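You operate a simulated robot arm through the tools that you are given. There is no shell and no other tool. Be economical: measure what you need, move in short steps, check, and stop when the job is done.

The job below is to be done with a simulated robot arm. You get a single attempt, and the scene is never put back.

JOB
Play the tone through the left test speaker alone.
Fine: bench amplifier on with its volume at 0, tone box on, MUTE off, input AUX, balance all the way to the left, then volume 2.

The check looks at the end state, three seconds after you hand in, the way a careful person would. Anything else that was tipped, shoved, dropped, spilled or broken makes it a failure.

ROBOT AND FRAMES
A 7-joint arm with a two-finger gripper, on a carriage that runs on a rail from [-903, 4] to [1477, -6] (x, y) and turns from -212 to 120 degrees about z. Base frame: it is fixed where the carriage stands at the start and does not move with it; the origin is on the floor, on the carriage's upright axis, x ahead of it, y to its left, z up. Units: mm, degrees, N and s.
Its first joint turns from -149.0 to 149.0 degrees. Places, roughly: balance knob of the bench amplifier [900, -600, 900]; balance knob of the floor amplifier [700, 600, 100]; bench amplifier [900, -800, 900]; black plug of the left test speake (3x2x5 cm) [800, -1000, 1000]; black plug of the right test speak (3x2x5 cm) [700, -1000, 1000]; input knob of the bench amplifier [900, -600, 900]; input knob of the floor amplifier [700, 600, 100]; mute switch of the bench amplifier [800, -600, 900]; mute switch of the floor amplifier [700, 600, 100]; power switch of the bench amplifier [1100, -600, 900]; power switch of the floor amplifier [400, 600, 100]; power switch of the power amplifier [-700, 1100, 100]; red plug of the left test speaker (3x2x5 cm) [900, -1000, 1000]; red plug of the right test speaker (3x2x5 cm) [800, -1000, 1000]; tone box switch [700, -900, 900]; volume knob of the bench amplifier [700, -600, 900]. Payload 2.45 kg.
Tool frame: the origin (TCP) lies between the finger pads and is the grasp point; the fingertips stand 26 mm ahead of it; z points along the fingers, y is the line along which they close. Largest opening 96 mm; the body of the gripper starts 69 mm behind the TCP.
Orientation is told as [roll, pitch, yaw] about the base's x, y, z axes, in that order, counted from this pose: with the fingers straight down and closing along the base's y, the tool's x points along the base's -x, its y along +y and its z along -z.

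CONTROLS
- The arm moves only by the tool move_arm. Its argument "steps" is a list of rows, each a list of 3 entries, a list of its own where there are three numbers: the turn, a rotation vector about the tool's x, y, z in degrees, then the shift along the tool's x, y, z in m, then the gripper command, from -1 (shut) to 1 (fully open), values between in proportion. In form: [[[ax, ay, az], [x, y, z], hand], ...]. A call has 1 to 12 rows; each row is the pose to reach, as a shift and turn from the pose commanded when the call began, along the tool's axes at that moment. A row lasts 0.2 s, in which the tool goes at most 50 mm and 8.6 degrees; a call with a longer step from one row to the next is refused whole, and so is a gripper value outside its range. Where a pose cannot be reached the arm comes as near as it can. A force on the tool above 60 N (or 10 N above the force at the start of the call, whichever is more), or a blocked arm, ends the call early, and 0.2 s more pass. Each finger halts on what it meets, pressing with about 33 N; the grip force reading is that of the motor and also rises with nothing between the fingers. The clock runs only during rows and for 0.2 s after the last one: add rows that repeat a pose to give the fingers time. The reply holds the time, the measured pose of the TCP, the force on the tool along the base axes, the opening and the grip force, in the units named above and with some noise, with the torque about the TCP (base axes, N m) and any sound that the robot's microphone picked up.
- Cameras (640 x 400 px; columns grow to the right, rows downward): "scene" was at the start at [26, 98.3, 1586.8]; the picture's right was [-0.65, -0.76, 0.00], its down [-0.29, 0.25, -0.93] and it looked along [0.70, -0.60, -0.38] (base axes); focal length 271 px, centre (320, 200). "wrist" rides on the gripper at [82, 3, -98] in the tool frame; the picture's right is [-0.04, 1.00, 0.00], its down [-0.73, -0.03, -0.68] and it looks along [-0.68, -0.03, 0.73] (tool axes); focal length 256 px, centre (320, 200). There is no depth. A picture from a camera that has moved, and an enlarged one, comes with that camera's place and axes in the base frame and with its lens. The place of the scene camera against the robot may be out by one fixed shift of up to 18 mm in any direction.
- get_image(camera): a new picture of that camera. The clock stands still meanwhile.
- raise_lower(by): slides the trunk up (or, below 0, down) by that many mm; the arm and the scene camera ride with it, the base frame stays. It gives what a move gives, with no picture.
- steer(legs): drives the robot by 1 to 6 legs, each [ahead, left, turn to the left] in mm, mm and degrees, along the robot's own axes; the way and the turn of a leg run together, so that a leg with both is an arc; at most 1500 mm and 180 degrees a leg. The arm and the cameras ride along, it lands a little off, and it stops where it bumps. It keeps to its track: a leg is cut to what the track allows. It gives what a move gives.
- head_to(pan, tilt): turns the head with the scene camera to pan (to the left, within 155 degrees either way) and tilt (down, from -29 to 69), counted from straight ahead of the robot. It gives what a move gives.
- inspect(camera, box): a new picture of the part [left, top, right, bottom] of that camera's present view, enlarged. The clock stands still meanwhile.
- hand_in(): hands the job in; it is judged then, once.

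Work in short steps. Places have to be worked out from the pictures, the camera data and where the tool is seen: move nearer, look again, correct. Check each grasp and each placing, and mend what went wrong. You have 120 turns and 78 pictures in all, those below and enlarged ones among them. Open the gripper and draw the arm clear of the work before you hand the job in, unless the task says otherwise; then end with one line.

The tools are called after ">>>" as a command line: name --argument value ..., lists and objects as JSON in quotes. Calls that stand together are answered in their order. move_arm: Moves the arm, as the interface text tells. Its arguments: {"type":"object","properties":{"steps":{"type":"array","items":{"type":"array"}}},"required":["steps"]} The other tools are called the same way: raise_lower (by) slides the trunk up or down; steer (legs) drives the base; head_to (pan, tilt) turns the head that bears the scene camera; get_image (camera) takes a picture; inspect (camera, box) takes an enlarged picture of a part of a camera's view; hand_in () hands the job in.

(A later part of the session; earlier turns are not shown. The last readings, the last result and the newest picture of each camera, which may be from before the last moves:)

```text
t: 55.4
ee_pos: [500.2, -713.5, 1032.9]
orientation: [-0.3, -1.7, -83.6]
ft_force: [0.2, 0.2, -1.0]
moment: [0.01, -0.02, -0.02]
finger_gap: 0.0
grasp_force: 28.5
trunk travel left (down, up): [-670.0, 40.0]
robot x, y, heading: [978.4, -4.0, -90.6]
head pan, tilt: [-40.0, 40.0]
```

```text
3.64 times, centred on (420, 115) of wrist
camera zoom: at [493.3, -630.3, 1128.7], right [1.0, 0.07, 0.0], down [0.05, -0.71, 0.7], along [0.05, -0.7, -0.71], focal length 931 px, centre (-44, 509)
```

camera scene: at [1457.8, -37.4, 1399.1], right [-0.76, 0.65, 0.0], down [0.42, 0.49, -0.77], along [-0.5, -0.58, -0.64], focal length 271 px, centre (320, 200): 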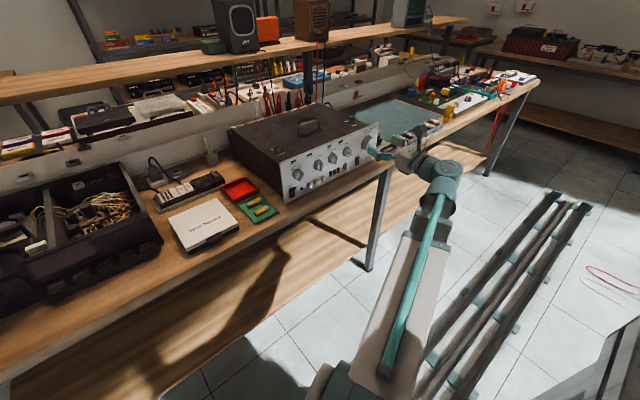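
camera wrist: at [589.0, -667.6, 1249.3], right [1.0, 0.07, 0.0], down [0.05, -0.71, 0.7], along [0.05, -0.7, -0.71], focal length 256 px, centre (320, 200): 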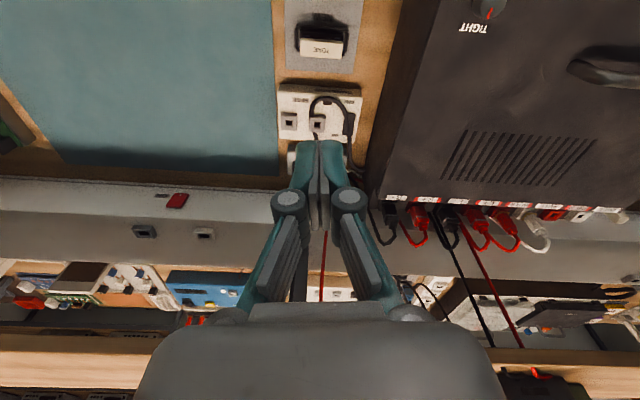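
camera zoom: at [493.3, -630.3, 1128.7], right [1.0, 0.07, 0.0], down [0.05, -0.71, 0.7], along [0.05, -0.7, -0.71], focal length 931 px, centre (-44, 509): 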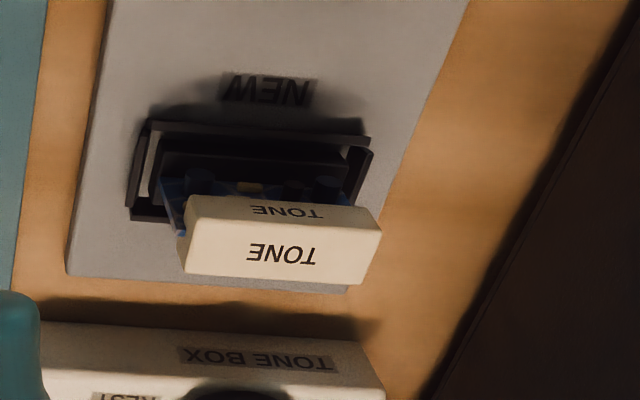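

>>> inspect --camera "wrist" --box '[340, 130, 480, 230]'

```text
4.00 times, centred on (410, 180) of wrist
camera zoom: at [493.3, -630.3, 1128.7], right [1.0, 0.07, 0.0], down [0.05, -0.71, 0.7], along [0.05, -0.7, -0.71], focal length 1024 px, centre (-40, 280)
```

zoom: 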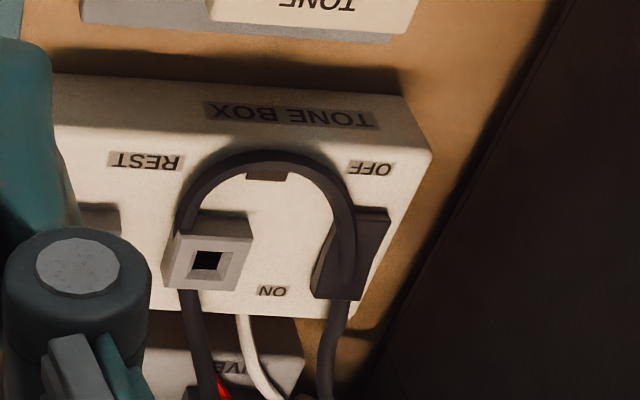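

Triangulation puts the rocker centre at (652, -872, 860). Its ON end is the rear one (y≈-889), and that end is raised. I'll move nearer to see how the cord lies relative to it.

>>> move_arm --steps '[[[0, 0, 0], [-0.02, 0.02, 0.02], -1], [[0, 0, 0], [-0.035, 0.04, 0.045], -1], [[0, 0, 0], [-0.053, 0.061, 0.073], -1]]'

>>> inspect --camera "wrist" --box '[330, 140, 450, 240]'

```text
t: 56.2
ee_pos: [565.9, -761.6, 960.7]
orientation: [-0.3, -1.6, -83.7]
ft_force: [-0.2, 0.5, 0.2]
moment: [0.03, 0.01, -0.02]
finger_gap: 0.0
grasp_force: 28.8
trunk travel left (down, up): [-670.0, 40.0]
robot x, y, heading: [975.9, -5.7, -90.7]
head pan, tilt: [-40.0, 40.0]
```

```text
4.00 times, centred on (390, 190) of wrist
camera zoom: at [559.6, -677.0, 1057.3], right [1.0, 0.07, 0.0], down [0.05, -0.71, 0.7], along [0.05, -0.7, -0.71], focal length 1024 px, centre (40, 240)
```

zoom: 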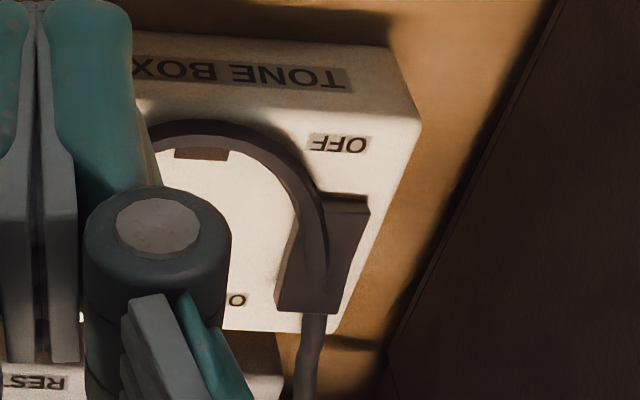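

The cord is a flat loop lying on the box, and the amplifier's side wall (x≈690) is close. I'll roll the hand so its broad side runs along y with the camera on the -x side, then come over the switch.

>>> move_arm --steps '[[[0, 0, -8.5], [0, 0, -0.01], -1], [[0, 0, -17], [0, 0, -0.02], -1], [[0, 0, -25.5], [0, 0, -0.02], -1], [[0, 0, -34], [0, 0, -0.02], -1], [[0, 0, -42.5], [0, 0, -0.02], -1], [[0, 0, -51], [0, 0, -0.02], -1], [[0, 0, -59.5], [0, 0, -0.02], -1], [[0, 0, -68], [0, 0, -0.02], -1], [[0, 0, -76.5], [0, 0, -0.02], -1], [[0, 0, -83.7], [0, 0, -0.02], -1]]'

```text
t: 58.4
ee_pos: [565.3, -759.8, 983.0]
orientation: [-1.8, 0.1, 0.2]
ft_force: [-0.1, -0.5, -0.7]
moment: [-0.02, 0.01, 0.03]
finger_gap: 0.1
grasp_force: 28.5
trunk travel left (down, up): [-670.0, 40.0]
robot x, y, heading: [976.4, -4.0, -90.5]
head pan, tilt: [-40.0, 40.0]
```

Roll complete. Now I'll move over the ON end at (651, -886), staying above it, and look.

>>> move_arm --steps '[[[-1.8, 0, 0], [-0.025, -0.035, 0], -1], [[-1.8, 0, 0], [-0.05, -0.07, 0], -1], [[-1.8, 0, 0], [-0.075, -0.1, 0], -1], [[-1.8, 0, 0], [-0.086, -0.127, 0.02], -1], [[-1.8, 0, 0], [-0.086, -0.127, 0.05], -1]]'

>>> get_image --camera "wrist"

```text
t: 59.6
ee_pos: [651.5, -888.4, 935.3]
orientation: [0.0, 0.0, -0.1]
ft_force: [0.4, 0.2, 0.9]
moment: [0.05, 0.02, -0.02]
finger_gap: 0.1
grasp_force: 28.5
trunk travel left (down, up): [-670.0, 40.0]
robot x, y, heading: [976.9, -2.4, -90.5]
head pan, tilt: [-40.0, 40.0]
```

```text
42 pictures are left
camera wrist: at [568.8, -885.6, 1033.1], right [0.04, 1.0, 0.0], down [0.73, -0.03, 0.68], along [0.68, -0.03, -0.74], focal length 256 px, centre (320, 200)
```

wrist: 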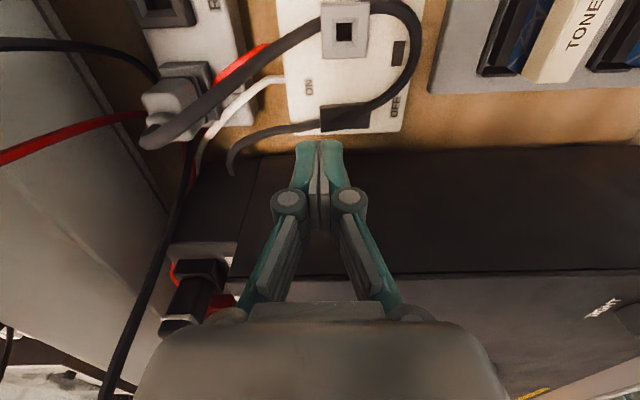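

I'll zoom in on the switch and cord from this angle.

>>> inspect --camera "wrist" --box '[220, 50, 440, 190]'

```text
2.86 times, centred on (330, 120) of wrist
camera zoom: at [568.8, -885.6, 1033.1], right [0.04, 1.0, 0.0], down [0.73, -0.03, 0.68], along [0.68, -0.03, -0.74], focal length 731 px, centre (291, 429)
```

zoom: 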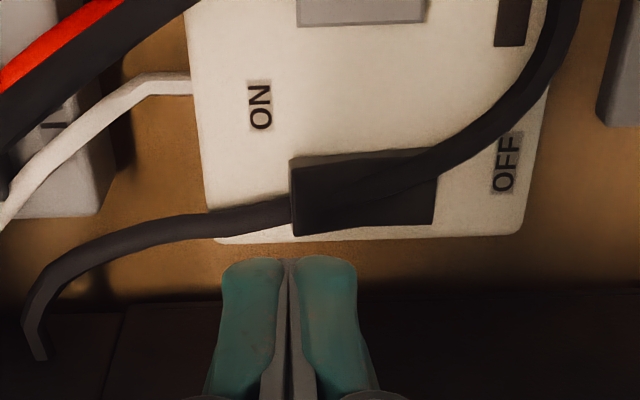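

The drawn cord simply passes through the rocker, and the ON end at y≈-889 is free at the top. I'll lower onto it gently.

>>> move_arm --steps '[[[0, 0, 0], [0.002, 0.003, 0.015], -1], [[0, 0, 0], [0.002, 0.003, 0.028], -1], [[0, 0, 0], [0.002, 0.003, 0.034], -1]]'

>>> move_arm --steps '[[[0, 0, 0], [0, 0, 0.003], -1], [[0, 0, 0], [0, 0, 0.006], -1]]'

```text
t: 60.4
ee_pos: [650.5, -885.4, 902.0]
orientation: [0.1, 0.1, -0.1]
ft_force: [0.2, -0.4, 0.7]
moment: [0.01, 0.01, 0.01]
finger_gap: 0.0
grasp_force: 28.3
trunk travel left (down, up): [-670.0, 40.0]
robot x, y, heading: [978.4, -4.0, -90.5]
head pan, tilt: [-40.0, 40.0]
```

```text
t: 61.0
ee_pos: [650.0, -885.0, 895.9]
orientation: [0.1, 0.0, 0.0]
ft_force: [0.0, -0.7, 0.5]
moment: [0.03, 0.0, 0.03]
finger_gap: 0.0
grasp_force: 28.8
trunk travel left (down, up): [-670.0, 40.0]
robot x, y, heading: [972.9, -5.9, -90.6]
head pan, tilt: [-40.0, 40.0]
```

No contact yet at TCP z 896. I'll continue down in small steps.

>>> move_arm --steps '[[[0, 0, 0], [0, 0, 0.003], -1], [[0, 0, 0], [0, 0, 0.006], -1]]'

>>> move_arm --steps '[[[0, 0, 0], [0, 0, 0.002], -1], [[0, 0, 0], [0, 0, 0.004], -1]]'

```text
t: 61.6
ee_pos: [649.2, -884.6, 891.0]
orientation: [0.1, 0.0, 0.1]
ft_force: [0.7, -0.7, 2.0]
moment: [0.01, -0.03, 0.0]
finger_gap: 0.2
grasp_force: 28.4
trunk travel left (down, up): [-670.0, 40.0]
robot x, y, heading: [974.3, -1.3, -90.6]
head pan, tilt: [-40.0, 40.0]
```

```text
t: 62.2
ee_pos: [648.6, -884.5, 888.7]
orientation: [-0.1, 0.2, 0.0]
ft_force: [-1.5, -1.8, 14.8]
moment: [0.07, -0.05, -0.01]
finger_gap: 0.2
grasp_force: 28.4
trunk travel left (down, up): [-670.0, 40.0]
robot x, y, heading: [975.5, -4.5, -90.6]
head pan, tilt: [-40.0, 40.0]
```

Contact at 15 N. I'll press 3 mm more, then lift and look.

>>> move_arm --steps '[[[0, 0, 0], [0, 0, 0.003], -1], [[0, 0, 0], [0, 0, 0.003], -1]]'

>>> move_arm --steps '[[[0, 0, 0], [0, 0, -0.02], -1], [[0, 0, 0], [0, 0, -0.055], -1]]'

>>> inspect --camera "wrist" --box '[220, 50, 440, 190]'

```text
t: 62.8
ee_pos: [649.2, -883.5, 887.2]
orientation: [-0.3, 0.4, 0.0]
ft_force: [-5.1, -10.5, 41.9]
moment: [0.03, 0.01, -0.03]
finger_gap: 0.0
grasp_force: 28.2
trunk travel left (down, up): [-670.0, 40.0]
robot x, y, heading: [982.2, -1.7, -90.5]
head pan, tilt: [-40.0, 40.0]
```

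```text
t: 63.4
ee_pos: [650.0, -884.1, 935.8]
orientation: [0.3, 0.1, 0.1]
ft_force: [0.4, 0.2, -0.2]
moment: [0.03, 0.03, -0.01]
finger_gap: 0.0
grasp_force: 28.7
trunk travel left (down, up): [-670.0, 40.0]
robot x, y, heading: [979.3, -3.4, -90.8]
head pan, tilt: [-40.0, 40.0]
```

```text
2.86 times, centred on (330, 120) of wrist
camera zoom: at [567.7, -882.9, 1033.2], right [0.04, 1.0, 0.0], down [0.73, -0.03, 0.68], along [0.68, -0.02, -0.73], focal length 731 px, centre (291, 429)
```

zoom: 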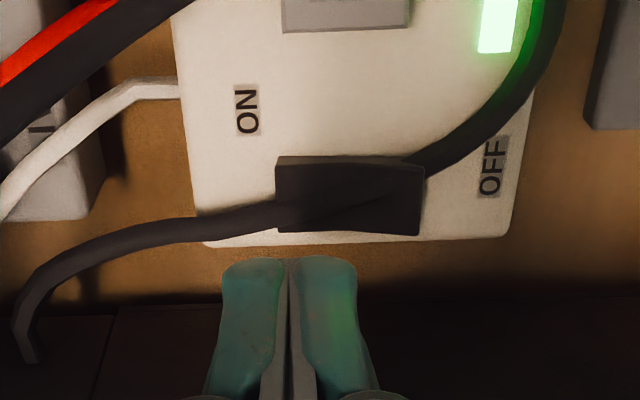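

The tone box lamp is green, so it is on. I'll lift, retract and drive back to work on the front panel.

>>> move_arm --steps '[[[0, 0, 0], [0, 0, -0.045], -1], [[0, 0, 0], [0, 0, -0.09], -1], [[0, 0, 0], [0, 0, -0.135], -1], [[0, 0, 0], [0, 0, -0.17], -1], [[0, 0, 0], [0, 0.045, -0.18], -1], [[0, 0, 0], [0, 0.09, -0.18], -1], [[0, 0, 0], [0, 0.135, -0.18], -1], [[0, 0, 0], [0, 0.18, -0.18], -1], [[0, 0, 0], [0, 0.225, -0.18], -1], [[0, 0, 0], [0, 0.27, -0.18], -1], [[0, 0, 0], [0, 0.315, -0.18], -1]]'

>>> steer --legs '[[0, 300, 0]]'

>>> move_arm --steps '[[[0, 0, 0], [0.045, 0, 0], -1], [[0, 0, 0], [0.09, 0, 0], -1], [[0, 0, 0], [0.135, 0.01, 0], -1], [[0, 0, 0], [0.16, 0.03, 0], -1], [[8, 0, 0], [0.16, 0.05, 0], -1], [[16, 0, 0], [0.16, 0.06, 0], -1], [[24, 0, 0], [0.16, 0.06, 0], -1], [[32, 0, 0], [0.16, 0.06, 0], -1], [[40, 0, 0], [0.16, 0.06, 0], -1], [[48, 0, 0], [0.16, 0.06, 0], -1]]'

```text
t: 65.8
ee_pos: [652.3, -568.4, 1118.7]
orientation: [0.0, 0.0, 0.1]
ft_force: [-0.2, -0.7, -0.1]
moment: [0.03, 0.02, 0.01]
finger_gap: 0.0
grasp_force: 28.6
trunk travel left (down, up): [-670.0, 40.0]
robot x, y, heading: [981.4, -4.4, -90.9]
head pan, tilt: [-40.0, 40.0]
```

```text
t: 67.9
ee_pos: [950.4, -571.4, 1118.3]
orientation: [0.0, 0.1, 0.3]
ft_force: [-0.3, 0.0, 0.1]
moment: [0.0, 0.03, 0.01]
finger_gap: 0.0
grasp_force: 28.1
trunk travel left (down, up): [-670.0, 40.0]
robot x, y, heading: [1274.8, -8.3, -90.5]
head pan, tilt: [-40.0, 40.0]
```

```text
t: 70.1
ee_pos: [790.2, -512.6, 1117.4]
orientation: [-48.1, 0.1, 0.2]
ft_force: [-0.2, 0.7, -0.7]
moment: [-0.01, 0.03, -0.03]
finger_gap: 0.0
grasp_force: 28.5
trunk travel left (down, up): [-670.0, 40.0]
robot x, y, heading: [1277.5, -6.8, -90.4]
head pan, tilt: [-40.0, 40.0]
```

I'll finish the tilt, and then check the MUTE rocker's state before deciding how to press it.

>>> move_arm --steps '[[[8, 0, 0], [0, 0, 0], -1], [[16, 0, 0], [0, 0, 0], -1], [[24, 0, 0], [0, 0, 0], -1], [[32, 0, 0], [0, 0, 0], -1], [[40, 0, 0], [0, 0, 0], -1]]'

>>> raise_lower --by -190

>>> get_image --camera "wrist"

```text
t: 71.3
ee_pos: [792.7, -518.1, 1175.4]
orientation: [-85.7, -2.3, -0.1]
ft_force: [0.5, 0.2, 0.3]
moment: [0.01, 0.0, 0.04]
finger_gap: 0.0
grasp_force: 28.3
out of reach, approached as far as the arm can: row 4, 5
trunk travel left (down, up): [-670.0, 40.0]
robot x, y, heading: [1276.3, -7.4, -90.8]
head pan, tilt: [-40.0, 40.0]
```

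```text
t: 73.3
ee_pos: [793.8, -518.2, 986.0]
orientation: [-85.7, -2.3, -0.2]
ft_force: [0.7, 0.8, 0.3]
moment: [0.01, -0.03, 0.03]
finger_gap: 0.0
grasp_force: 28.7
trunk travel left (down, up): [-480.0, 230.0]
robot x, y, heading: [1273.4, -7.0, -90.6]
head pan, tilt: [-40.0, 40.0]
```

```text
39 pictures are left
camera wrist: at [711.5, -420.3, 985.3], right [0.08, 0.07, -0.99], down [0.73, 0.67, 0.11], along [0.68, -0.74, 0.0], focal length 256 px, centre (320, 200)
```

wrist: 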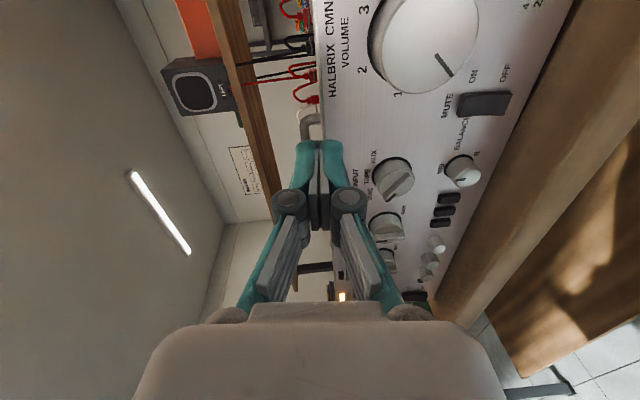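

>>> inspect --camera "wrist" --box '[340, 40, 540, 200]'

```text
2.50 times, centred on (440, 120) of wrist
camera zoom: at [711.5, -420.3, 985.3], right [0.08, 0.07, -0.99], down [0.73, 0.67, 0.11], along [0.68, -0.74, 0.0], focal length 640 px, centre (20, 400)
```

zoom: 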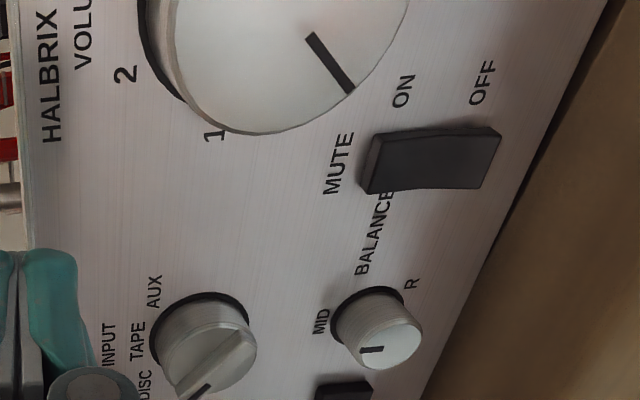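

MUTE's state is ambiguous from above. I'll lower the hand to see the rocker edge-on.

>>> raise_lower --by -110

>>> inspect --camera "wrist" --box '[260, 30, 420, 150]'

```text
t: 74.8
ee_pos: [793.7, -518.0, 874.7]
orientation: [-85.7, -2.1, -0.2]
ft_force: [0.2, 0.3, 0.9]
moment: [-0.02, -0.01, 0.02]
finger_gap: 0.0
grasp_force: 29.0
trunk travel left (down, up): [-370.0, 340.0]
robot x, y, heading: [1277.8, -6.0, -90.5]
head pan, tilt: [-40.0, 40.0]
```

```text
3.33 times, centred on (340, 90) of wrist
camera zoom: at [711.5, -420.3, 875.3], right [0.08, 0.07, -0.99], down [0.73, 0.67, 0.11], along [0.68, -0.74, 0.0], focal length 853 px, centre (253, 567)
```

zoom: 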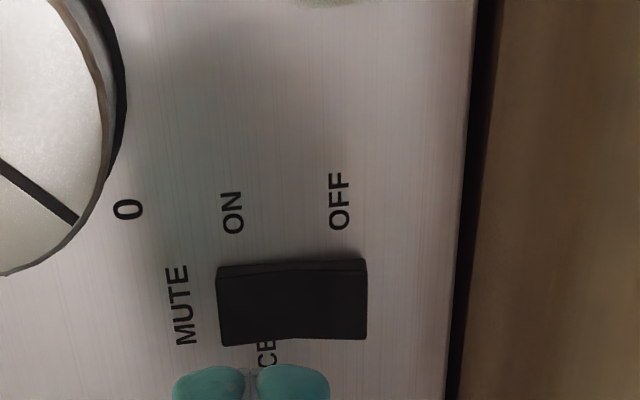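

I'll take one tighter view of the MUTE rocker.

>>> inspect --camera "wrist" --box '[305, 85, 365, 140]'

```text
7.27 times, centred on (335, 112) of wrist
camera zoom: at [711.5, -420.3, 875.3], right [0.08, 0.07, -0.99], down [0.73, 0.67, 0.11], along [0.68, -0.74, 0.0], focal length 1862 px, centre (211, 836)
```

zoom: 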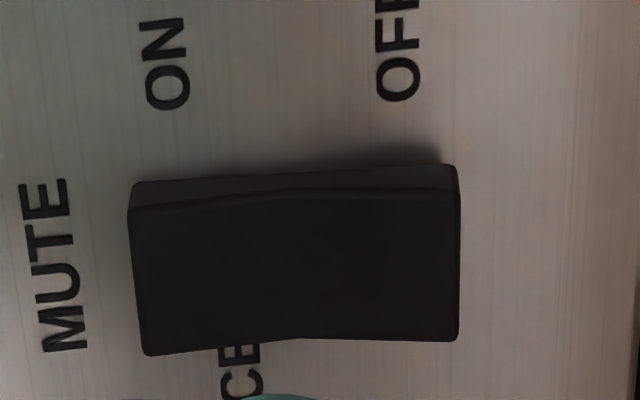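

The rocker's state is still unclear, but pressing its OFF end is harmless either way. The hand needs its flat side horizontal to clear the bench, so I'll roll it to the camera-down attitude and back off a little.

>>> move_arm --steps '[[[0, 0, 8.5], [0, 0, 0], -1], [[0, 0, 17], [0, 0, 0], -1], [[0, 0, 25.5], [0, 0, 0], -1], [[0, 0, 34], [0, 0, 0], -1], [[0, 0, 42.5], [0, 0, 0], -1], [[0, 0, 51], [0, 0, 0], -1], [[0, 0, 59.5], [0, 0, 0], -1], [[0, 0, 68], [0, 0, 0], -1], [[0, 0, 76.5], [0, 0, 0], -1], [[0, 0, 85], [0, 0, 0], -1], [[0, 0, 88], [0, 0, 0], -1]]'

>>> get_image --camera "wrist"

```text
t: 77.2
ee_pos: [792.9, -517.8, 874.6]
orientation: [5.2, -85.7, -95.2]
ft_force: [-0.3, -0.2, -0.4]
moment: [0.0, -0.02, 0.02]
finger_gap: 0.0
grasp_force: 28.1
trunk travel left (down, up): [-370.0, 340.0]
robot x, y, heading: [1274.6, -5.6, -90.6]
head pan, tilt: [-40.0, 40.0]
```

```text
35 pictures are left
camera wrist: at [796.6, -414.7, 800.0], right [1.0, 0.0, 0.05], down [-0.03, 0.62, 0.78], along [-0.03, -0.78, 0.62], focal length 256 px, centre (320, 200)
```

wrist: 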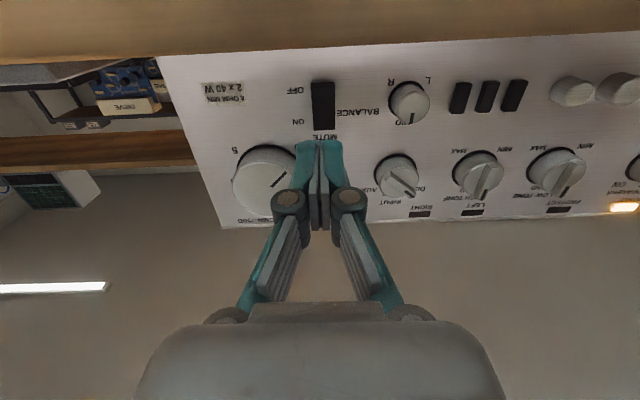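

From below, the MUTE rocker centre is at (794, -600, 859). I'll level the tool and bring the tips in front of its lower (OFF) half at z≈846.

>>> move_arm --steps '[[[0, -2, 0], [0.012, 0, 0.01], -1], [[0, -4.5, 0], [0.025, 0.001, 0.025], -1], [[0, -4.5, 0], [0.0255, 0.001, 0.039], -1]]'

>>> get_image --camera "wrist"

```text
t: 78.0
ee_pos: [795.2, -555.4, 845.1]
orientation: [139.4, -89.7, 130.7]
ft_force: [-0.4, 0.3, -0.4]
moment: [0.0, -0.02, 0.01]
finger_gap: 0.0
grasp_force: 28.7
trunk travel left (down, up): [-370.0, 340.0]
robot x, y, heading: [1275.2, -3.4, -90.5]
head pan, tilt: [-40.0, 40.0]
```

```text
34 pictures are left
camera wrist: at [797.6, -458.0, 764.0], right [1.0, 0.0, 0.04], down [-0.03, 0.68, 0.73], along [-0.03, -0.73, 0.68], focal length 256 px, centre (320, 200)
```

wrist: 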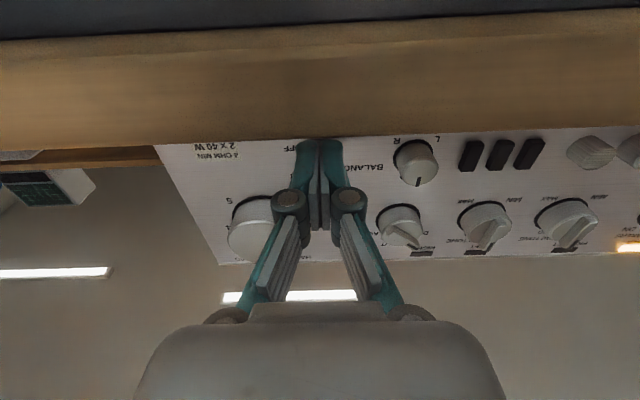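

The fingers clear the bench edge. Now I'll press the OFF end.

>>> move_arm --steps '[[[0, 0, 0], [0, 0, 0.006], -1], [[0, 0, 0], [0, 0, 0.01], -1]]'

>>> move_arm --steps '[[[0, 0, 0], [0, 0, 0.002], -1], [[0, 0, 0], [0, 0, 0.004], -1]]'

```text
t: 78.6
ee_pos: [795.3, -565.6, 845.7]
orientation: [131.8, -89.6, 138.2]
ft_force: [-1.2, 1.9, -0.4]
moment: [0.0, -0.03, -0.01]
finger_gap: 6.1
grasp_force: 28.9
trunk travel left (down, up): [-370.0, 340.0]
robot x, y, heading: [1272.4, -2.8, -90.4]
head pan, tilt: [-40.0, 40.0]
```

```text
t: 79.2
ee_pos: [795.0, -564.2, 846.2]
orientation: [123.1, -89.8, 146.7]
ft_force: [7.9, 45.1, -20.0]
moment: [-0.09, 0.1, 0.18]
finger_gap: 6.2
grasp_force: 28.4
trunk travel left (down, up): [-370.0, 340.0]
robot x, y, heading: [1273.3, -5.6, -90.5]
head pan, tilt: [-40.0, 40.0]
```

45 N was reached, but the finger gap reads 6 mm, which is odd. I'll back off and look.

>>> move_arm --steps '[[[0, 0, 0], [0, 0, -0.015], -1], [[0, 0, 0], [-0.01, 0, -0.04], -1], [[0, 0, 0], [-0.02, 0, -0.06], -1]]'

>>> get_image --camera "wrist"

```text
t: 80.0
ee_pos: [796.5, -508.6, 866.9]
orientation: [131.5, -89.7, 138.5]
ft_force: [0.3, -0.3, 0.3]
moment: [-0.01, -0.02, 0.04]
finger_gap: 0.2
grasp_force: 28.3
trunk travel left (down, up): [-370.0, 340.0]
robot x, y, heading: [1277.5, -4.9, -90.3]
head pan, tilt: [-40.0, 40.0]
```

```text
33 pictures are left
camera wrist: at [798.4, -411.4, 784.3], right [1.0, 0.0, 0.04], down [-0.03, 0.68, 0.73], along [-0.03, -0.73, 0.68], focal length 256 px, centre (320, 200)
```

wrist: 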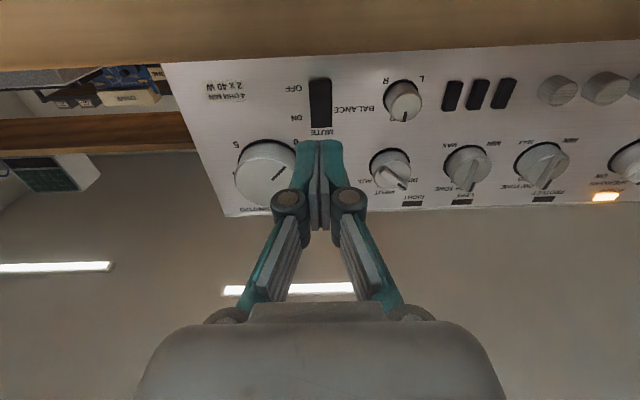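

>>> inspect --camera "wrist" --box '[280, 65, 360, 145]'

```text
5.00 times, centred on (320, 105) of wrist
camera zoom: at [798.4, -411.4, 784.3], right [1.0, 0.0, 0.04], down [-0.03, 0.68, 0.73], along [-0.03, -0.73, 0.68], focal length 1280 px, centre (320, 675)
```

zoom: 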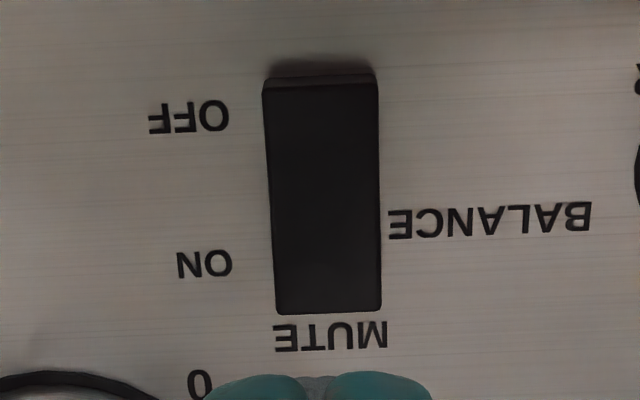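

The picture shows no damage, but doesn't settle the rocker's state; I'll verify MUTE by sound once the volume is up. Next is the input knob at about (852, -589, 917), and the balance knob is at about (853, -589, 857). I'll move to the input knob with a -45° roll so the fingers straddle its bar.

>>> move_arm --steps '[[[0, 0, -8], [-0.01, 0.01, 0], -1], [[0, 0, -16], [-0.02, 0.02, 0], -0.6], [[0, 0, -24], [-0.03, 0.035, 0], -0.3], [[0, 0, -32], [-0.04, 0.05, 0], -0.04], [[0, 0, -40], [-0.048, 0.057, 0.01], -0.04], [[0, 0, -45], [-0.048, 0.057, 0.02], -0.04]]'

>>> get_image --camera "wrist"

```text
t: 81.4
ee_pos: [850.9, -528.8, 914.2]
orientation: [-90.3, -45.2, 0.1]
ft_force: [-0.5, -0.3, 0.4]
moment: [-0.01, 0.03, -0.02]
finger_gap: 46.2
grasp_force: 0.1
trunk travel left (down, up): [-370.0, 340.0]
robot x, y, heading: [1275.0, -3.8, -90.5]
head pan, tilt: [-40.0, 40.0]
```

```text
31 pictures are left
camera wrist: at [794.9, -431.7, 853.6], right [0.74, 0.0, -0.68], down [0.5, 0.68, 0.54], along [0.46, -0.73, 0.5], focal length 256 px, centre (320, 200)
```

wrist: 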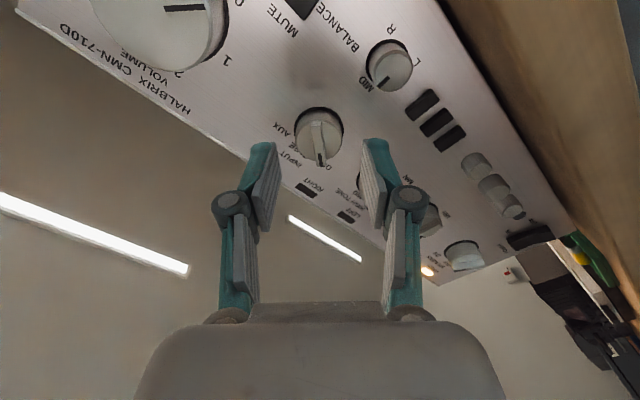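

The bar lies along the gap between the fingers. I'll correct by about 6 mm and advance.

>>> move_arm --steps '[[[0, 0, 0], [-0.0065, -0.001, 0.01], -0.04], [[0, 0, 0], [-0.0065, -0.001, 0.024], -0.04], [[0, 0, 0], [-0.0065, -0.001, 0.034], -0.04]]'

>>> get_image --camera "wrist"

```text
t: 82.2
ee_pos: [854.4, -562.5, 920.1]
orientation: [-90.3, -45.2, 0.1]
ft_force: [-0.6, 0.0, 0.5]
moment: [0.01, -0.01, 0.02]
finger_gap: 46.1
grasp_force: 0.0
trunk travel left (down, up): [-370.0, 340.0]
robot x, y, heading: [1274.5, -8.0, -90.4]
head pan, tilt: [-40.0, 40.0]
```

```text
30 pictures are left
camera wrist: at [798.5, -465.2, 859.1], right [0.74, 0.0, -0.68], down [0.5, 0.68, 0.54], along [0.46, -0.73, 0.5], focal length 256 px, centre (320, 200)
```

wrist: 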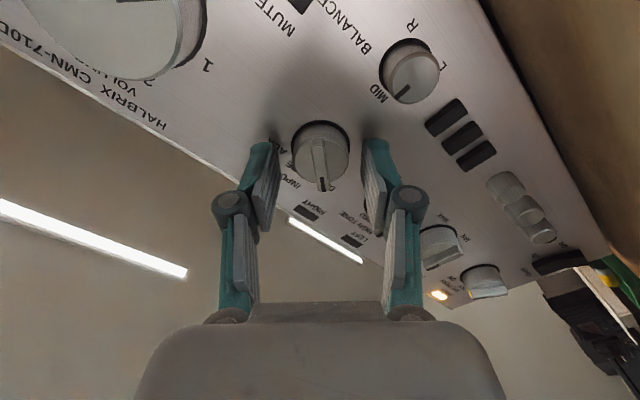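

Well aligned. I'll advance 5 mm more and close.

>>> move_arm --steps '[[[0, 0, 0], [0, 0, 0.005], -0.04], [[0, 0, 0], [0, 0, 0.005], -0.4], [[0, 0, 0], [0, 0, 0.005], -1], [[0, 0, 0], [0, 0, 0.005], -1]]'

```text
t: 83.2
ee_pos: [855.1, -567.6, 921.2]
orientation: [-90.4, -45.2, 0.1]
ft_force: [-0.4, -1.1, -0.5]
moment: [0.01, 0.01, 0.0]
finger_gap: 31.3
grasp_force: 45.1
trunk travel left (down, up): [-370.0, 340.0]
robot x, y, heading: [1274.4, -6.6, -90.5]
head pan, tilt: [-40.0, 40.0]
```

Gripped cleanly at 31.3 mm. I'll turn it clockwise by about 88°.

>>> move_arm --steps '[[[0, 0, 8], [0, 0, 0], -1], [[0, 0, 16], [0, 0, 0], -1], [[0, 0, 24], [0, 0, 0], -1], [[0, 0, 32], [0, 0, 0], -1], [[0, 0, 40], [0, 0, 0], -1], [[0, 0, 48], [0, 0, 0], -1], [[0, 0, 56], [0, 0, 0], -1], [[0, 0, 64], [0, 0, 0], -1], [[0, 0, 72], [0, 0, 0], -1], [[0, 0, 80], [0, 0, 0], -1], [[0, 0, 88], [0, 0, 0], -1]]'

>>> get_image --camera "wrist"

```text
t: 85.6
ee_pos: [854.6, -568.2, 920.7]
orientation: [90.3, -46.7, 179.6]
ft_force: [-10.6, 3.5, 1.5]
moment: [-0.73, -0.01, -0.91]
finger_gap: 31.5
grasp_force: 44.9
trunk travel left (down, up): [-370.0, 340.0]
robot x, y, heading: [1270.5, -4.5, -90.5]
head pan, tilt: [-40.0, 40.0]
```

```text
29 pictures are left
camera wrist: at [912.0, -470.7, 862.3], right [0.7, 0.0, 0.72], down [-0.52, 0.68, 0.51], along [-0.49, -0.73, 0.48], focal length 256 px, centre (320, 200)
```

wrist: 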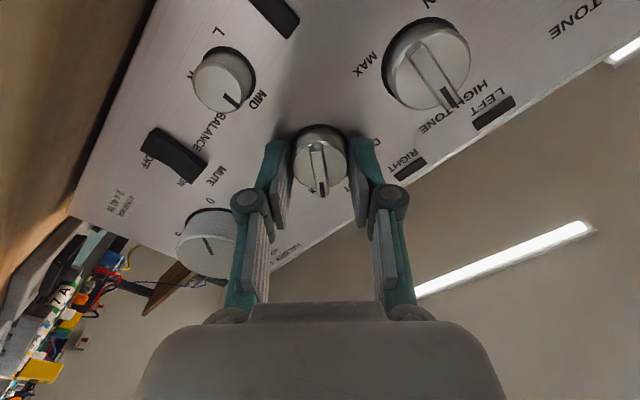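

The knob turned. I'll zoom in to check its pointer, and the MUTE rocker as well.

>>> inspect --camera "wrist" --box '[130, 80, 400, 250]'

```text
2.35 times, centred on (265, 165) of wrist
camera zoom: at [912.0, -470.7, 862.3], right [0.7, 0.0, 0.72], down [-0.52, 0.68, 0.51], along [-0.49, -0.73, 0.48], focal length 602 px, centre (449, 282)
```

zoom: 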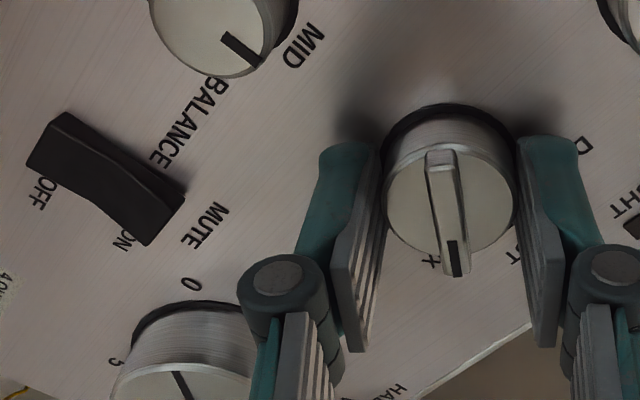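

INPUT points to AUX. In this view the MUTE rocker's ON end stands out and its OFF end is in, so it's off. I'll release and back off, then move down in front of the balance knob with a further roll to leave room for the counter-clockwise turn.

>>> move_arm --steps '[[[0, 0, 0], [0, 0, 0], -0.3], [[0, 0, 0], [0, 0, 0], -0.04], [[0, 0, 0], [0, 0, 0], -0.04], [[0, 0, 0], [0, 0, -0.02], -0.04], [[0, 0, 0], [0, 0, -0.045], -0.04]]'

>>> move_arm --steps '[[[0, 0, 8], [0.005, -0.006, 0], -0.2], [[0, 0, 16], [0.012, -0.012, 0], -0.3], [[0, 0, 24], [0.02, -0.02, 0], -0.4], [[0, 0, 32], [0.025, -0.028, 0], -0.42], [[0, 0, 40], [0.03, -0.035, 0], -0.42], [[0, 0, 48], [0.036, -0.04, 0], -0.42], [[0, 0, 56], [0.043, -0.0465, 0], -0.42], [[0, 0, 64], [0.043, -0.0465, 0], -0.42], [[0, 0, 72], [0.043, -0.0465, 0], -0.42], [[0, 0, 78], [0.043, -0.0465, 0], -0.42]]'

>>> get_image --camera "wrist"

```text
t: 86.8
ee_pos: [855.9, -522.6, 919.4]
orientation: [90.3, -46.8, 179.8]
ft_force: [-0.6, 0.4, -0.3]
moment: [0.03, 0.0, 0.03]
finger_gap: 46.3
grasp_force: 0.0
trunk travel left (down, up): [-370.0, 340.0]
robot x, y, heading: [1273.9, -1.9, -90.6]
head pan, tilt: [-40.0, 40.0]
```

```text
t: 89.0
ee_pos: [850.0, -522.5, 857.2]
orientation: [90.4, 31.4, -179.8]
ft_force: [-0.5, 0.0, 0.3]
moment: [-0.01, 0.01, -0.01]
finger_gap: 28.0
grasp_force: 0.1
trunk travel left (down, up): [-370.0, 340.0]
robot x, y, heading: [1272.5, -4.2, -90.6]
head pan, tilt: [-40.0, 40.0]
```

```text
27 pictures are left
camera wrist: at [918.4, -425.5, 901.7], right [-0.55, 0.0, 0.83], down [-0.61, 0.68, -0.41], along [-0.57, -0.73, -0.37], focal length 256 px, centre (320, 200)
```

wrist: 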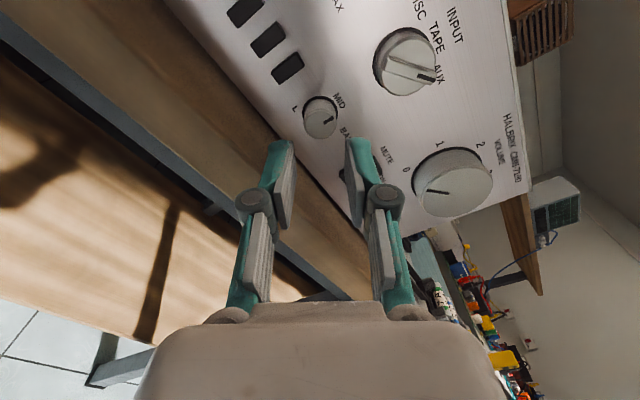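

INPUT reads AUX and volume reads 0. The balance knob centre is at (851.5, 860), so I'll correct slightly, advance and close on it.

>>> move_arm --steps '[[[0, 0, 0], [0.0026, 0.0013, 0.015], -0.42], [[0, 0, 0], [0.0026, 0.0013, 0.03], -0.42], [[0, 0, 0], [0.0026, 0.0013, 0.038], -0.42]]'

>>> inspect --camera "wrist" --box '[220, 70, 420, 210]'

```text
t: 89.8
ee_pos: [851.9, -560.8, 859.2]
orientation: [90.3, 31.2, -180.0]
ft_force: [0.0, -0.6, -0.4]
moment: [0.02, 0.02, -0.01]
finger_gap: 27.8
grasp_force: 0.0
trunk travel left (down, up): [-370.0, 340.0]
robot x, y, heading: [1274.6, -4.6, -90.4]
head pan, tilt: [-40.0, 40.0]
```

```text
2.86 times, centred on (320, 140) of wrist
camera zoom: at [919.7, -463.4, 903.2], right [-0.55, 0.0, 0.83], down [-0.61, 0.68, -0.41], along [-0.57, -0.73, -0.37], focal length 731 px, centre (320, 371)
```

zoom: 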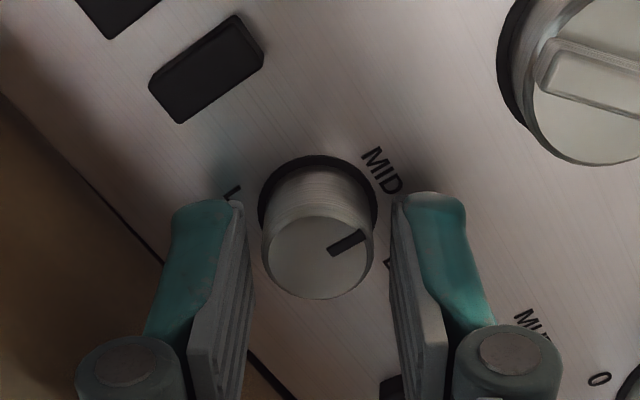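

Centred. I'll advance 6 mm and close.

>>> move_arm --steps '[[[0, 0, 0], [0, 0, 0.006], -0.42], [[0, 0, 0], [0, 0, 0.006], -0.7], [[0, 0, 0], [0, 0, 0.006], -1], [[0, 0, 0], [0, 0, 0.006], -1]]'

>>> move_arm --steps '[[[0, 0, -8], [0, 0, 0], -1], [[0, 0, -16], [0, 0, 0], -1], [[0, 0, -24], [0, 0, 0], -1], [[0, 0, -32], [0, 0, 0], -1], [[0, 0, -40], [0, 0, 0], -1], [[0, 0, -48], [0, 0, 0], -1], [[0, 0, -56], [0, 0, 0], -1], [[0, 0, -64], [0, 0, 0], -1], [[0, 0, -72], [0, 0, 0], -1], [[0, 0, -80], [0, 0, 0], -1], [[0, 0, -88], [0, 0, 0], -1]]'

>>> get_image --camera "wrist"

```text
t: 90.8
ee_pos: [851.6, -567.9, 859.9]
orientation: [90.1, 31.1, -180.0]
ft_force: [-1.7, 0.6, -0.8]
moment: [-0.09, 0.0, 0.09]
finger_gap: 21.5
grasp_force: 45.2
trunk travel left (down, up): [-370.0, 340.0]
robot x, y, heading: [1270.5, -7.4, -90.5]
head pan, tilt: [-40.0, 40.0]
```

```text
t: 93.2
ee_pos: [853.5, -567.1, 862.0]
orientation: [90.8, -57.0, 179.3]
ft_force: [-3.7, -14.1, 29.0]
moment: [-0.07, 0.0, 0.28]
finger_gap: 21.6
grasp_force: 45.2
trunk travel left (down, up): [-370.0, 340.0]
robot x, y, heading: [1271.2, -5.4, -90.6]
head pan, tilt: [-40.0, 40.0]
```

```text
25 pictures are left
camera wrist: at [899.9, -470.3, 793.4], right [0.81, 0.0, 0.58], down [-0.42, 0.68, 0.59], along [-0.39, -0.73, 0.56], focal length 256 px, centre (320, 200)
```

wrist: 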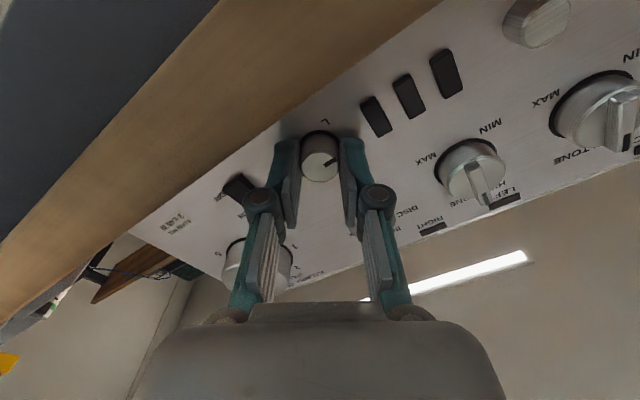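

The knob has turned 88°, with a side load that suggests a small mis-centring. I'll relieve it and turn on towards L.

>>> move_arm --steps '[[[0, 0, -6], [-0.0013, 0.0034, 0], -1], [[0, 0, -12], [-0.0013, 0.0034, 0], -1], [[0, 0, -18], [-0.0013, 0.0034, 0], -1], [[0, 0, -24], [-0.0013, 0.0034, 0], -1], [[0, 0, -30], [-0.0013, 0.0034, 0], -1], [[0, 0, -36], [-0.0013, 0.0034, 0], -1]]'

>>> inspect --camera "wrist" --box '[240, 90, 420, 220]'

```text
t: 94.6
ee_pos: [854.5, -566.9, 862.6]
orientation: [-91.8, -87.2, 1.7]
ft_force: [-4.1, -2.1, -3.3]
moment: [-0.27, 0.0, -0.19]
finger_gap: 21.3
grasp_force: 44.9
trunk travel left (down, up): [-370.0, 340.0]
robot x, y, heading: [1273.9, -9.2, -90.5]
head pan, tilt: [-40.0, 40.0]
```

```text
3.08 times, centred on (330, 155) of wrist
camera zoom: at [852.9, -469.8, 779.3], right [1.0, 0.0, -0.01], down [0.01, 0.68, 0.73], along [0.01, -0.73, 0.68], focal length 788 px, centre (289, 338)
```

zoom: 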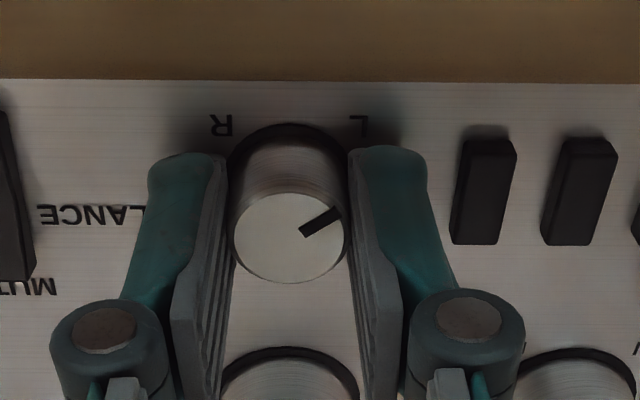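

The pointer is a little short of L. I'll continue to the stop, watching the torque.

>>> move_arm --steps '[[[0, 0, -5], [0, 0, 0], -1], [[0, 0, -10], [0, 0, 0], -1], [[0, 0, -14], [0, 0, 0], -1]]'

>>> move_arm --steps '[[[0, 0, -4], [0, 0, 0], -1], [[0, 0, -8], [0, 0, 0], -1]]'

>>> inspect --camera "wrist" --box '[240, 90, 420, 220]'

```text
t: 95.4
ee_pos: [855.2, -567.7, 861.8]
orientation: [-90.5, -73.2, 0.5]
ft_force: [2.7, 4.1, -8.6]
moment: [0.6, -0.5, 0.02]
finger_gap: 21.8
grasp_force: 44.8
trunk travel left (down, up): [-370.0, 340.0]
robot x, y, heading: [1275.5, -6.2, -90.3]
head pan, tilt: [-40.0, 40.0]
```

```text
t: 96.0
ee_pos: [857.9, -566.2, 863.7]
orientation: [-90.7, -65.3, 0.6]
ft_force: [9.2, 7.3, -4.3]
moment: [0.3, -0.37, 0.19]
finger_gap: 21.6
grasp_force: 44.8
trunk travel left (down, up): [-370.0, 340.0]
robot x, y, heading: [1273.1, -4.0, -90.2]
head pan, tilt: [-40.0, 40.0]
```

```text
3.08 times, centred on (330, 155) of wrist
camera zoom: at [823.7, -470.0, 786.9], right [0.92, 0.0, -0.38], down [0.28, 0.68, 0.67], along [0.26, -0.73, 0.63], focal length 788 px, centre (289, 338)
```

zoom: 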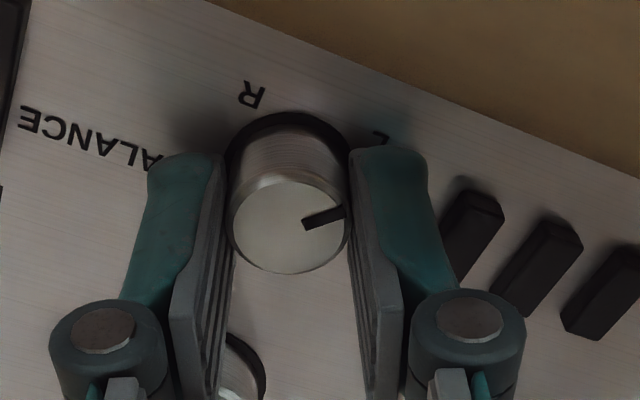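

The torque rose and the knob slipped in the fingers, so balance is at its left stop. I'll release in place, retreat and look.

>>> move_arm --steps '[[[0, 0, 0], [0, 0, 0], -0.7], [[0, 0, 0], [0, 0, 0], -0.42], [[0, 0, 0], [0, 0, 0], -0.42], [[0, 0, 0], [0, 0, -0.02], -0.42], [[0, 0, 0], [0, 0, -0.047], -0.42]]'

>>> inspect --camera "wrist" --box '[200, 50, 440, 220]'

```text
t: 97.2
ee_pos: [855.9, -520.3, 861.1]
orientation: [-90.4, -65.2, 0.3]
ft_force: [0.5, 0.0, 0.6]
moment: [-0.01, 0.0, 0.0]
finger_gap: 28.1
grasp_force: 0.1
trunk travel left (down, up): [-370.0, 340.0]
robot x, y, heading: [1272.2, -4.7, -90.5]
head pan, tilt: [-40.0, 40.0]
```

```text
2.35 times, centred on (320, 135) of wrist
camera zoom: at [825.0, -423.1, 785.6], right [0.92, 0.0, -0.38], down [0.28, 0.68, 0.68], along [0.26, -0.73, 0.63], focal length 602 px, centre (320, 353)
```

zoom: 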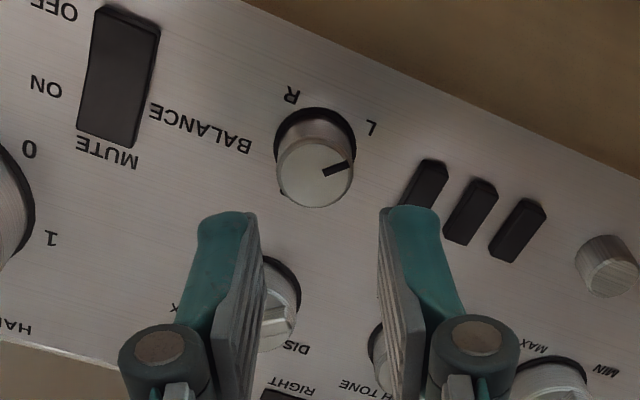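

Balance now points about 135° counter-clockwise from MID, at L. Now on to the volume knob at (748, 920), opening the fingers.

>>> move_arm --steps '[[[0, 0, 0], [-0.004, -0.03, -0.005], 0.2], [[0, 0, 0], [-0.008, -0.06, -0.005], 0.5], [[0, 0, 0], [-0.01, -0.09, -0.005], 0.8], [[0, 0, 0], [-0.014, -0.1205, -0.005], 0.8]]'

>>> get_image --camera "wrist"

```text
t: 98.2
ee_pos: [750.3, -513.7, 924.8]
orientation: [-90.4, -65.2, 0.4]
ft_force: [0.0, -0.4, 1.1]
moment: [-0.04, 0.0, -0.05]
finger_gap: 86.5
grasp_force: 0.1
trunk travel left (down, up): [-370.0, 340.0]
robot x, y, heading: [1275.0, -2.2, -90.5]
head pan, tilt: [-40.0, 40.0]
```

```text
21 pictures are left
camera wrist: at [719.2, -417.1, 848.4], right [0.92, 0.0, -0.38], down [0.28, 0.68, 0.68], along [0.26, -0.73, 0.63], focal length 256 px, centre (320, 200)
```

wrist: 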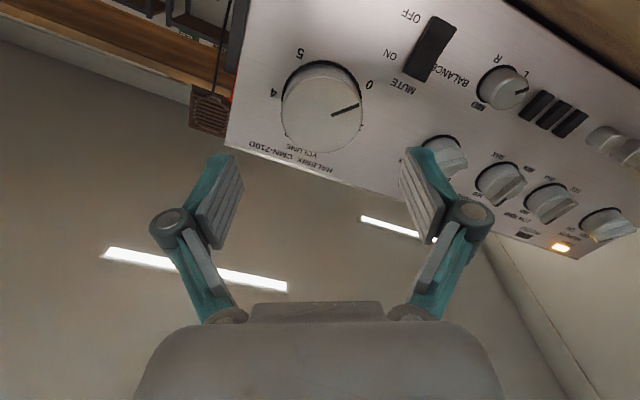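

Volume is still 0. The knob centre is at (749, 918), so I'll fine-align, advance and close.

>>> move_arm --steps '[[[0, 0, 0], [0.0058, 0.002, 0.015], 0.46], [[0, 0, 0], [0.0058, 0.002, 0.03], 0.46], [[0, 0, 0], [0.0058, 0.002, 0.045], 0.46], [[0, 0, 0], [0.0058, 0.002, 0.054], 0.46], [[0, 0, 0], [0.0058, 0.002, 0.054], 0.2], [[0, 0, 0], [0.0058, 0.002, 0.054], -0.3], [[0, 0, 0], [0.0058, 0.002, 0.054], -0.3]]'

>>> get_image --camera "wrist"

```text
t: 99.8
ee_pos: [750.3, -569.2, 919.8]
orientation: [-90.5, -65.2, 0.3]
ft_force: [3.3, 3.3, -4.0]
moment: [0.13, -0.07, 0.13]
finger_gap: 53.8
grasp_force: 44.9
trunk travel left (down, up): [-370.0, 340.0]
robot x, y, heading: [1273.5, -6.7, -90.1]
head pan, tilt: [-40.0, 40.0]
```

```text
20 pictures are left
camera wrist: at [718.3, -471.0, 843.6], right [0.92, 0.0, -0.38], down [0.28, 0.68, 0.68], along [0.26, -0.73, 0.63], focal length 256 px, centre (320, 200)
```

wrist: 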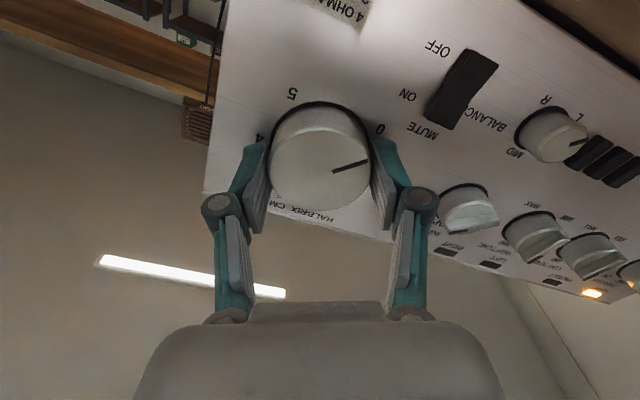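

Gripped. I'll turn clockwise by 88° and then check the pointer.

>>> move_arm --steps '[[[0, 0, 8], [0, 0, 0], -0.3], [[0, 0, 16], [0, 0, 0], -0.3], [[0, 0, 24], [0, 0, 0], -0.3], [[0, 0, 32], [0, 0, 0], -0.3], [[0, 0, 40], [0, 0, 0], -0.3], [[0, 0, 48], [0, 0, 0], -0.3], [[0, 0, 56], [0, 0, 0], -0.3], [[0, 0, 64], [0, 0, 0], -0.3], [[0, 0, 72], [0, 0, 0], -0.3], [[0, 0, 80], [0, 0, 0], -0.3], [[0, 0, 88], [0, 0, 0], -0.3]]'

>>> get_image --camera "wrist"

```text
t: 102.2
ee_pos: [747.4, -568.7, 917.4]
orientation: [90.2, -26.6, 179.4]
ft_force: [-20.5, 1.7, -2.7]
moment: [0.08, 0.04, -0.55]
finger_gap: 53.6
grasp_force: 44.6
trunk travel left (down, up): [-370.0, 340.0]
robot x, y, heading: [1273.5, -6.9, -90.4]
head pan, tilt: [-40.0, 40.0]
```

```text
19 pictures are left
camera wrist: at [821.7, -471.4, 884.5], right [0.41, 0.0, 0.91], down [-0.67, 0.68, 0.3], along [-0.62, -0.73, 0.28], focal length 256 px, centre (320, 200)
```

wrist: 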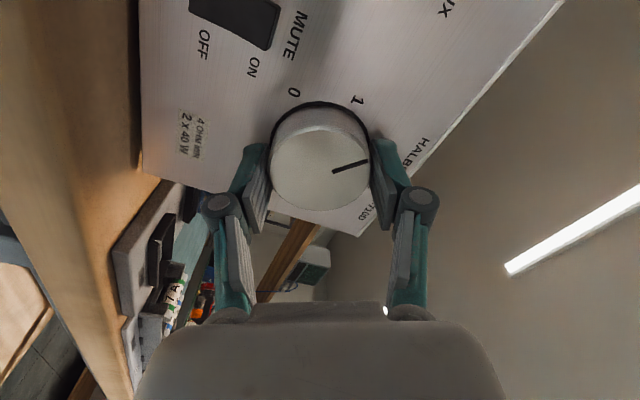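

The knob has turned 88° with no slip. I'll ease the side load and turn 20° more, to 108° in total (scale mark 2).

>>> move_arm --steps '[[[0, 0, 7], [-0.0023, -0.002, 0], -0.3], [[0, 0, 14], [-0.0023, -0.002, 0], -0.3], [[0, 0, 20], [-0.0023, -0.002, 0], -0.3], [[0, 0, 20], [-0.0023, -0.002, 0], -0.3]]'

>>> get_image --camera "wrist"

```text
t: 103.2
ee_pos: [746.5, -567.9, 918.8]
orientation: [90.1, -6.5, 179.9]
ft_force: [-4.7, 10.3, -11.5]
moment: [0.0, 0.04, -1.2]
finger_gap: 53.7
grasp_force: 44.8
trunk travel left (down, up): [-370.0, 340.0]
robot x, y, heading: [1276.9, -4.8, -90.8]
head pan, tilt: [-40.0, 40.0]
```

```text
18 pictures are left
camera wrist: at [827.9, -471.0, 911.2], right [0.08, 0.0, 1.0], down [-0.73, 0.68, 0.05], along [-0.68, -0.73, 0.05], focal length 256 px, centre (320, 200)
```

wrist: 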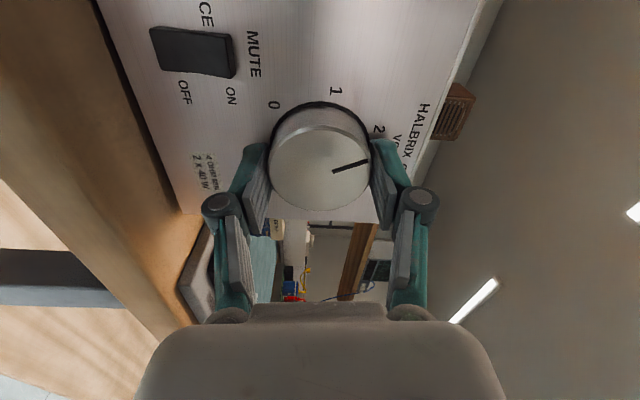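

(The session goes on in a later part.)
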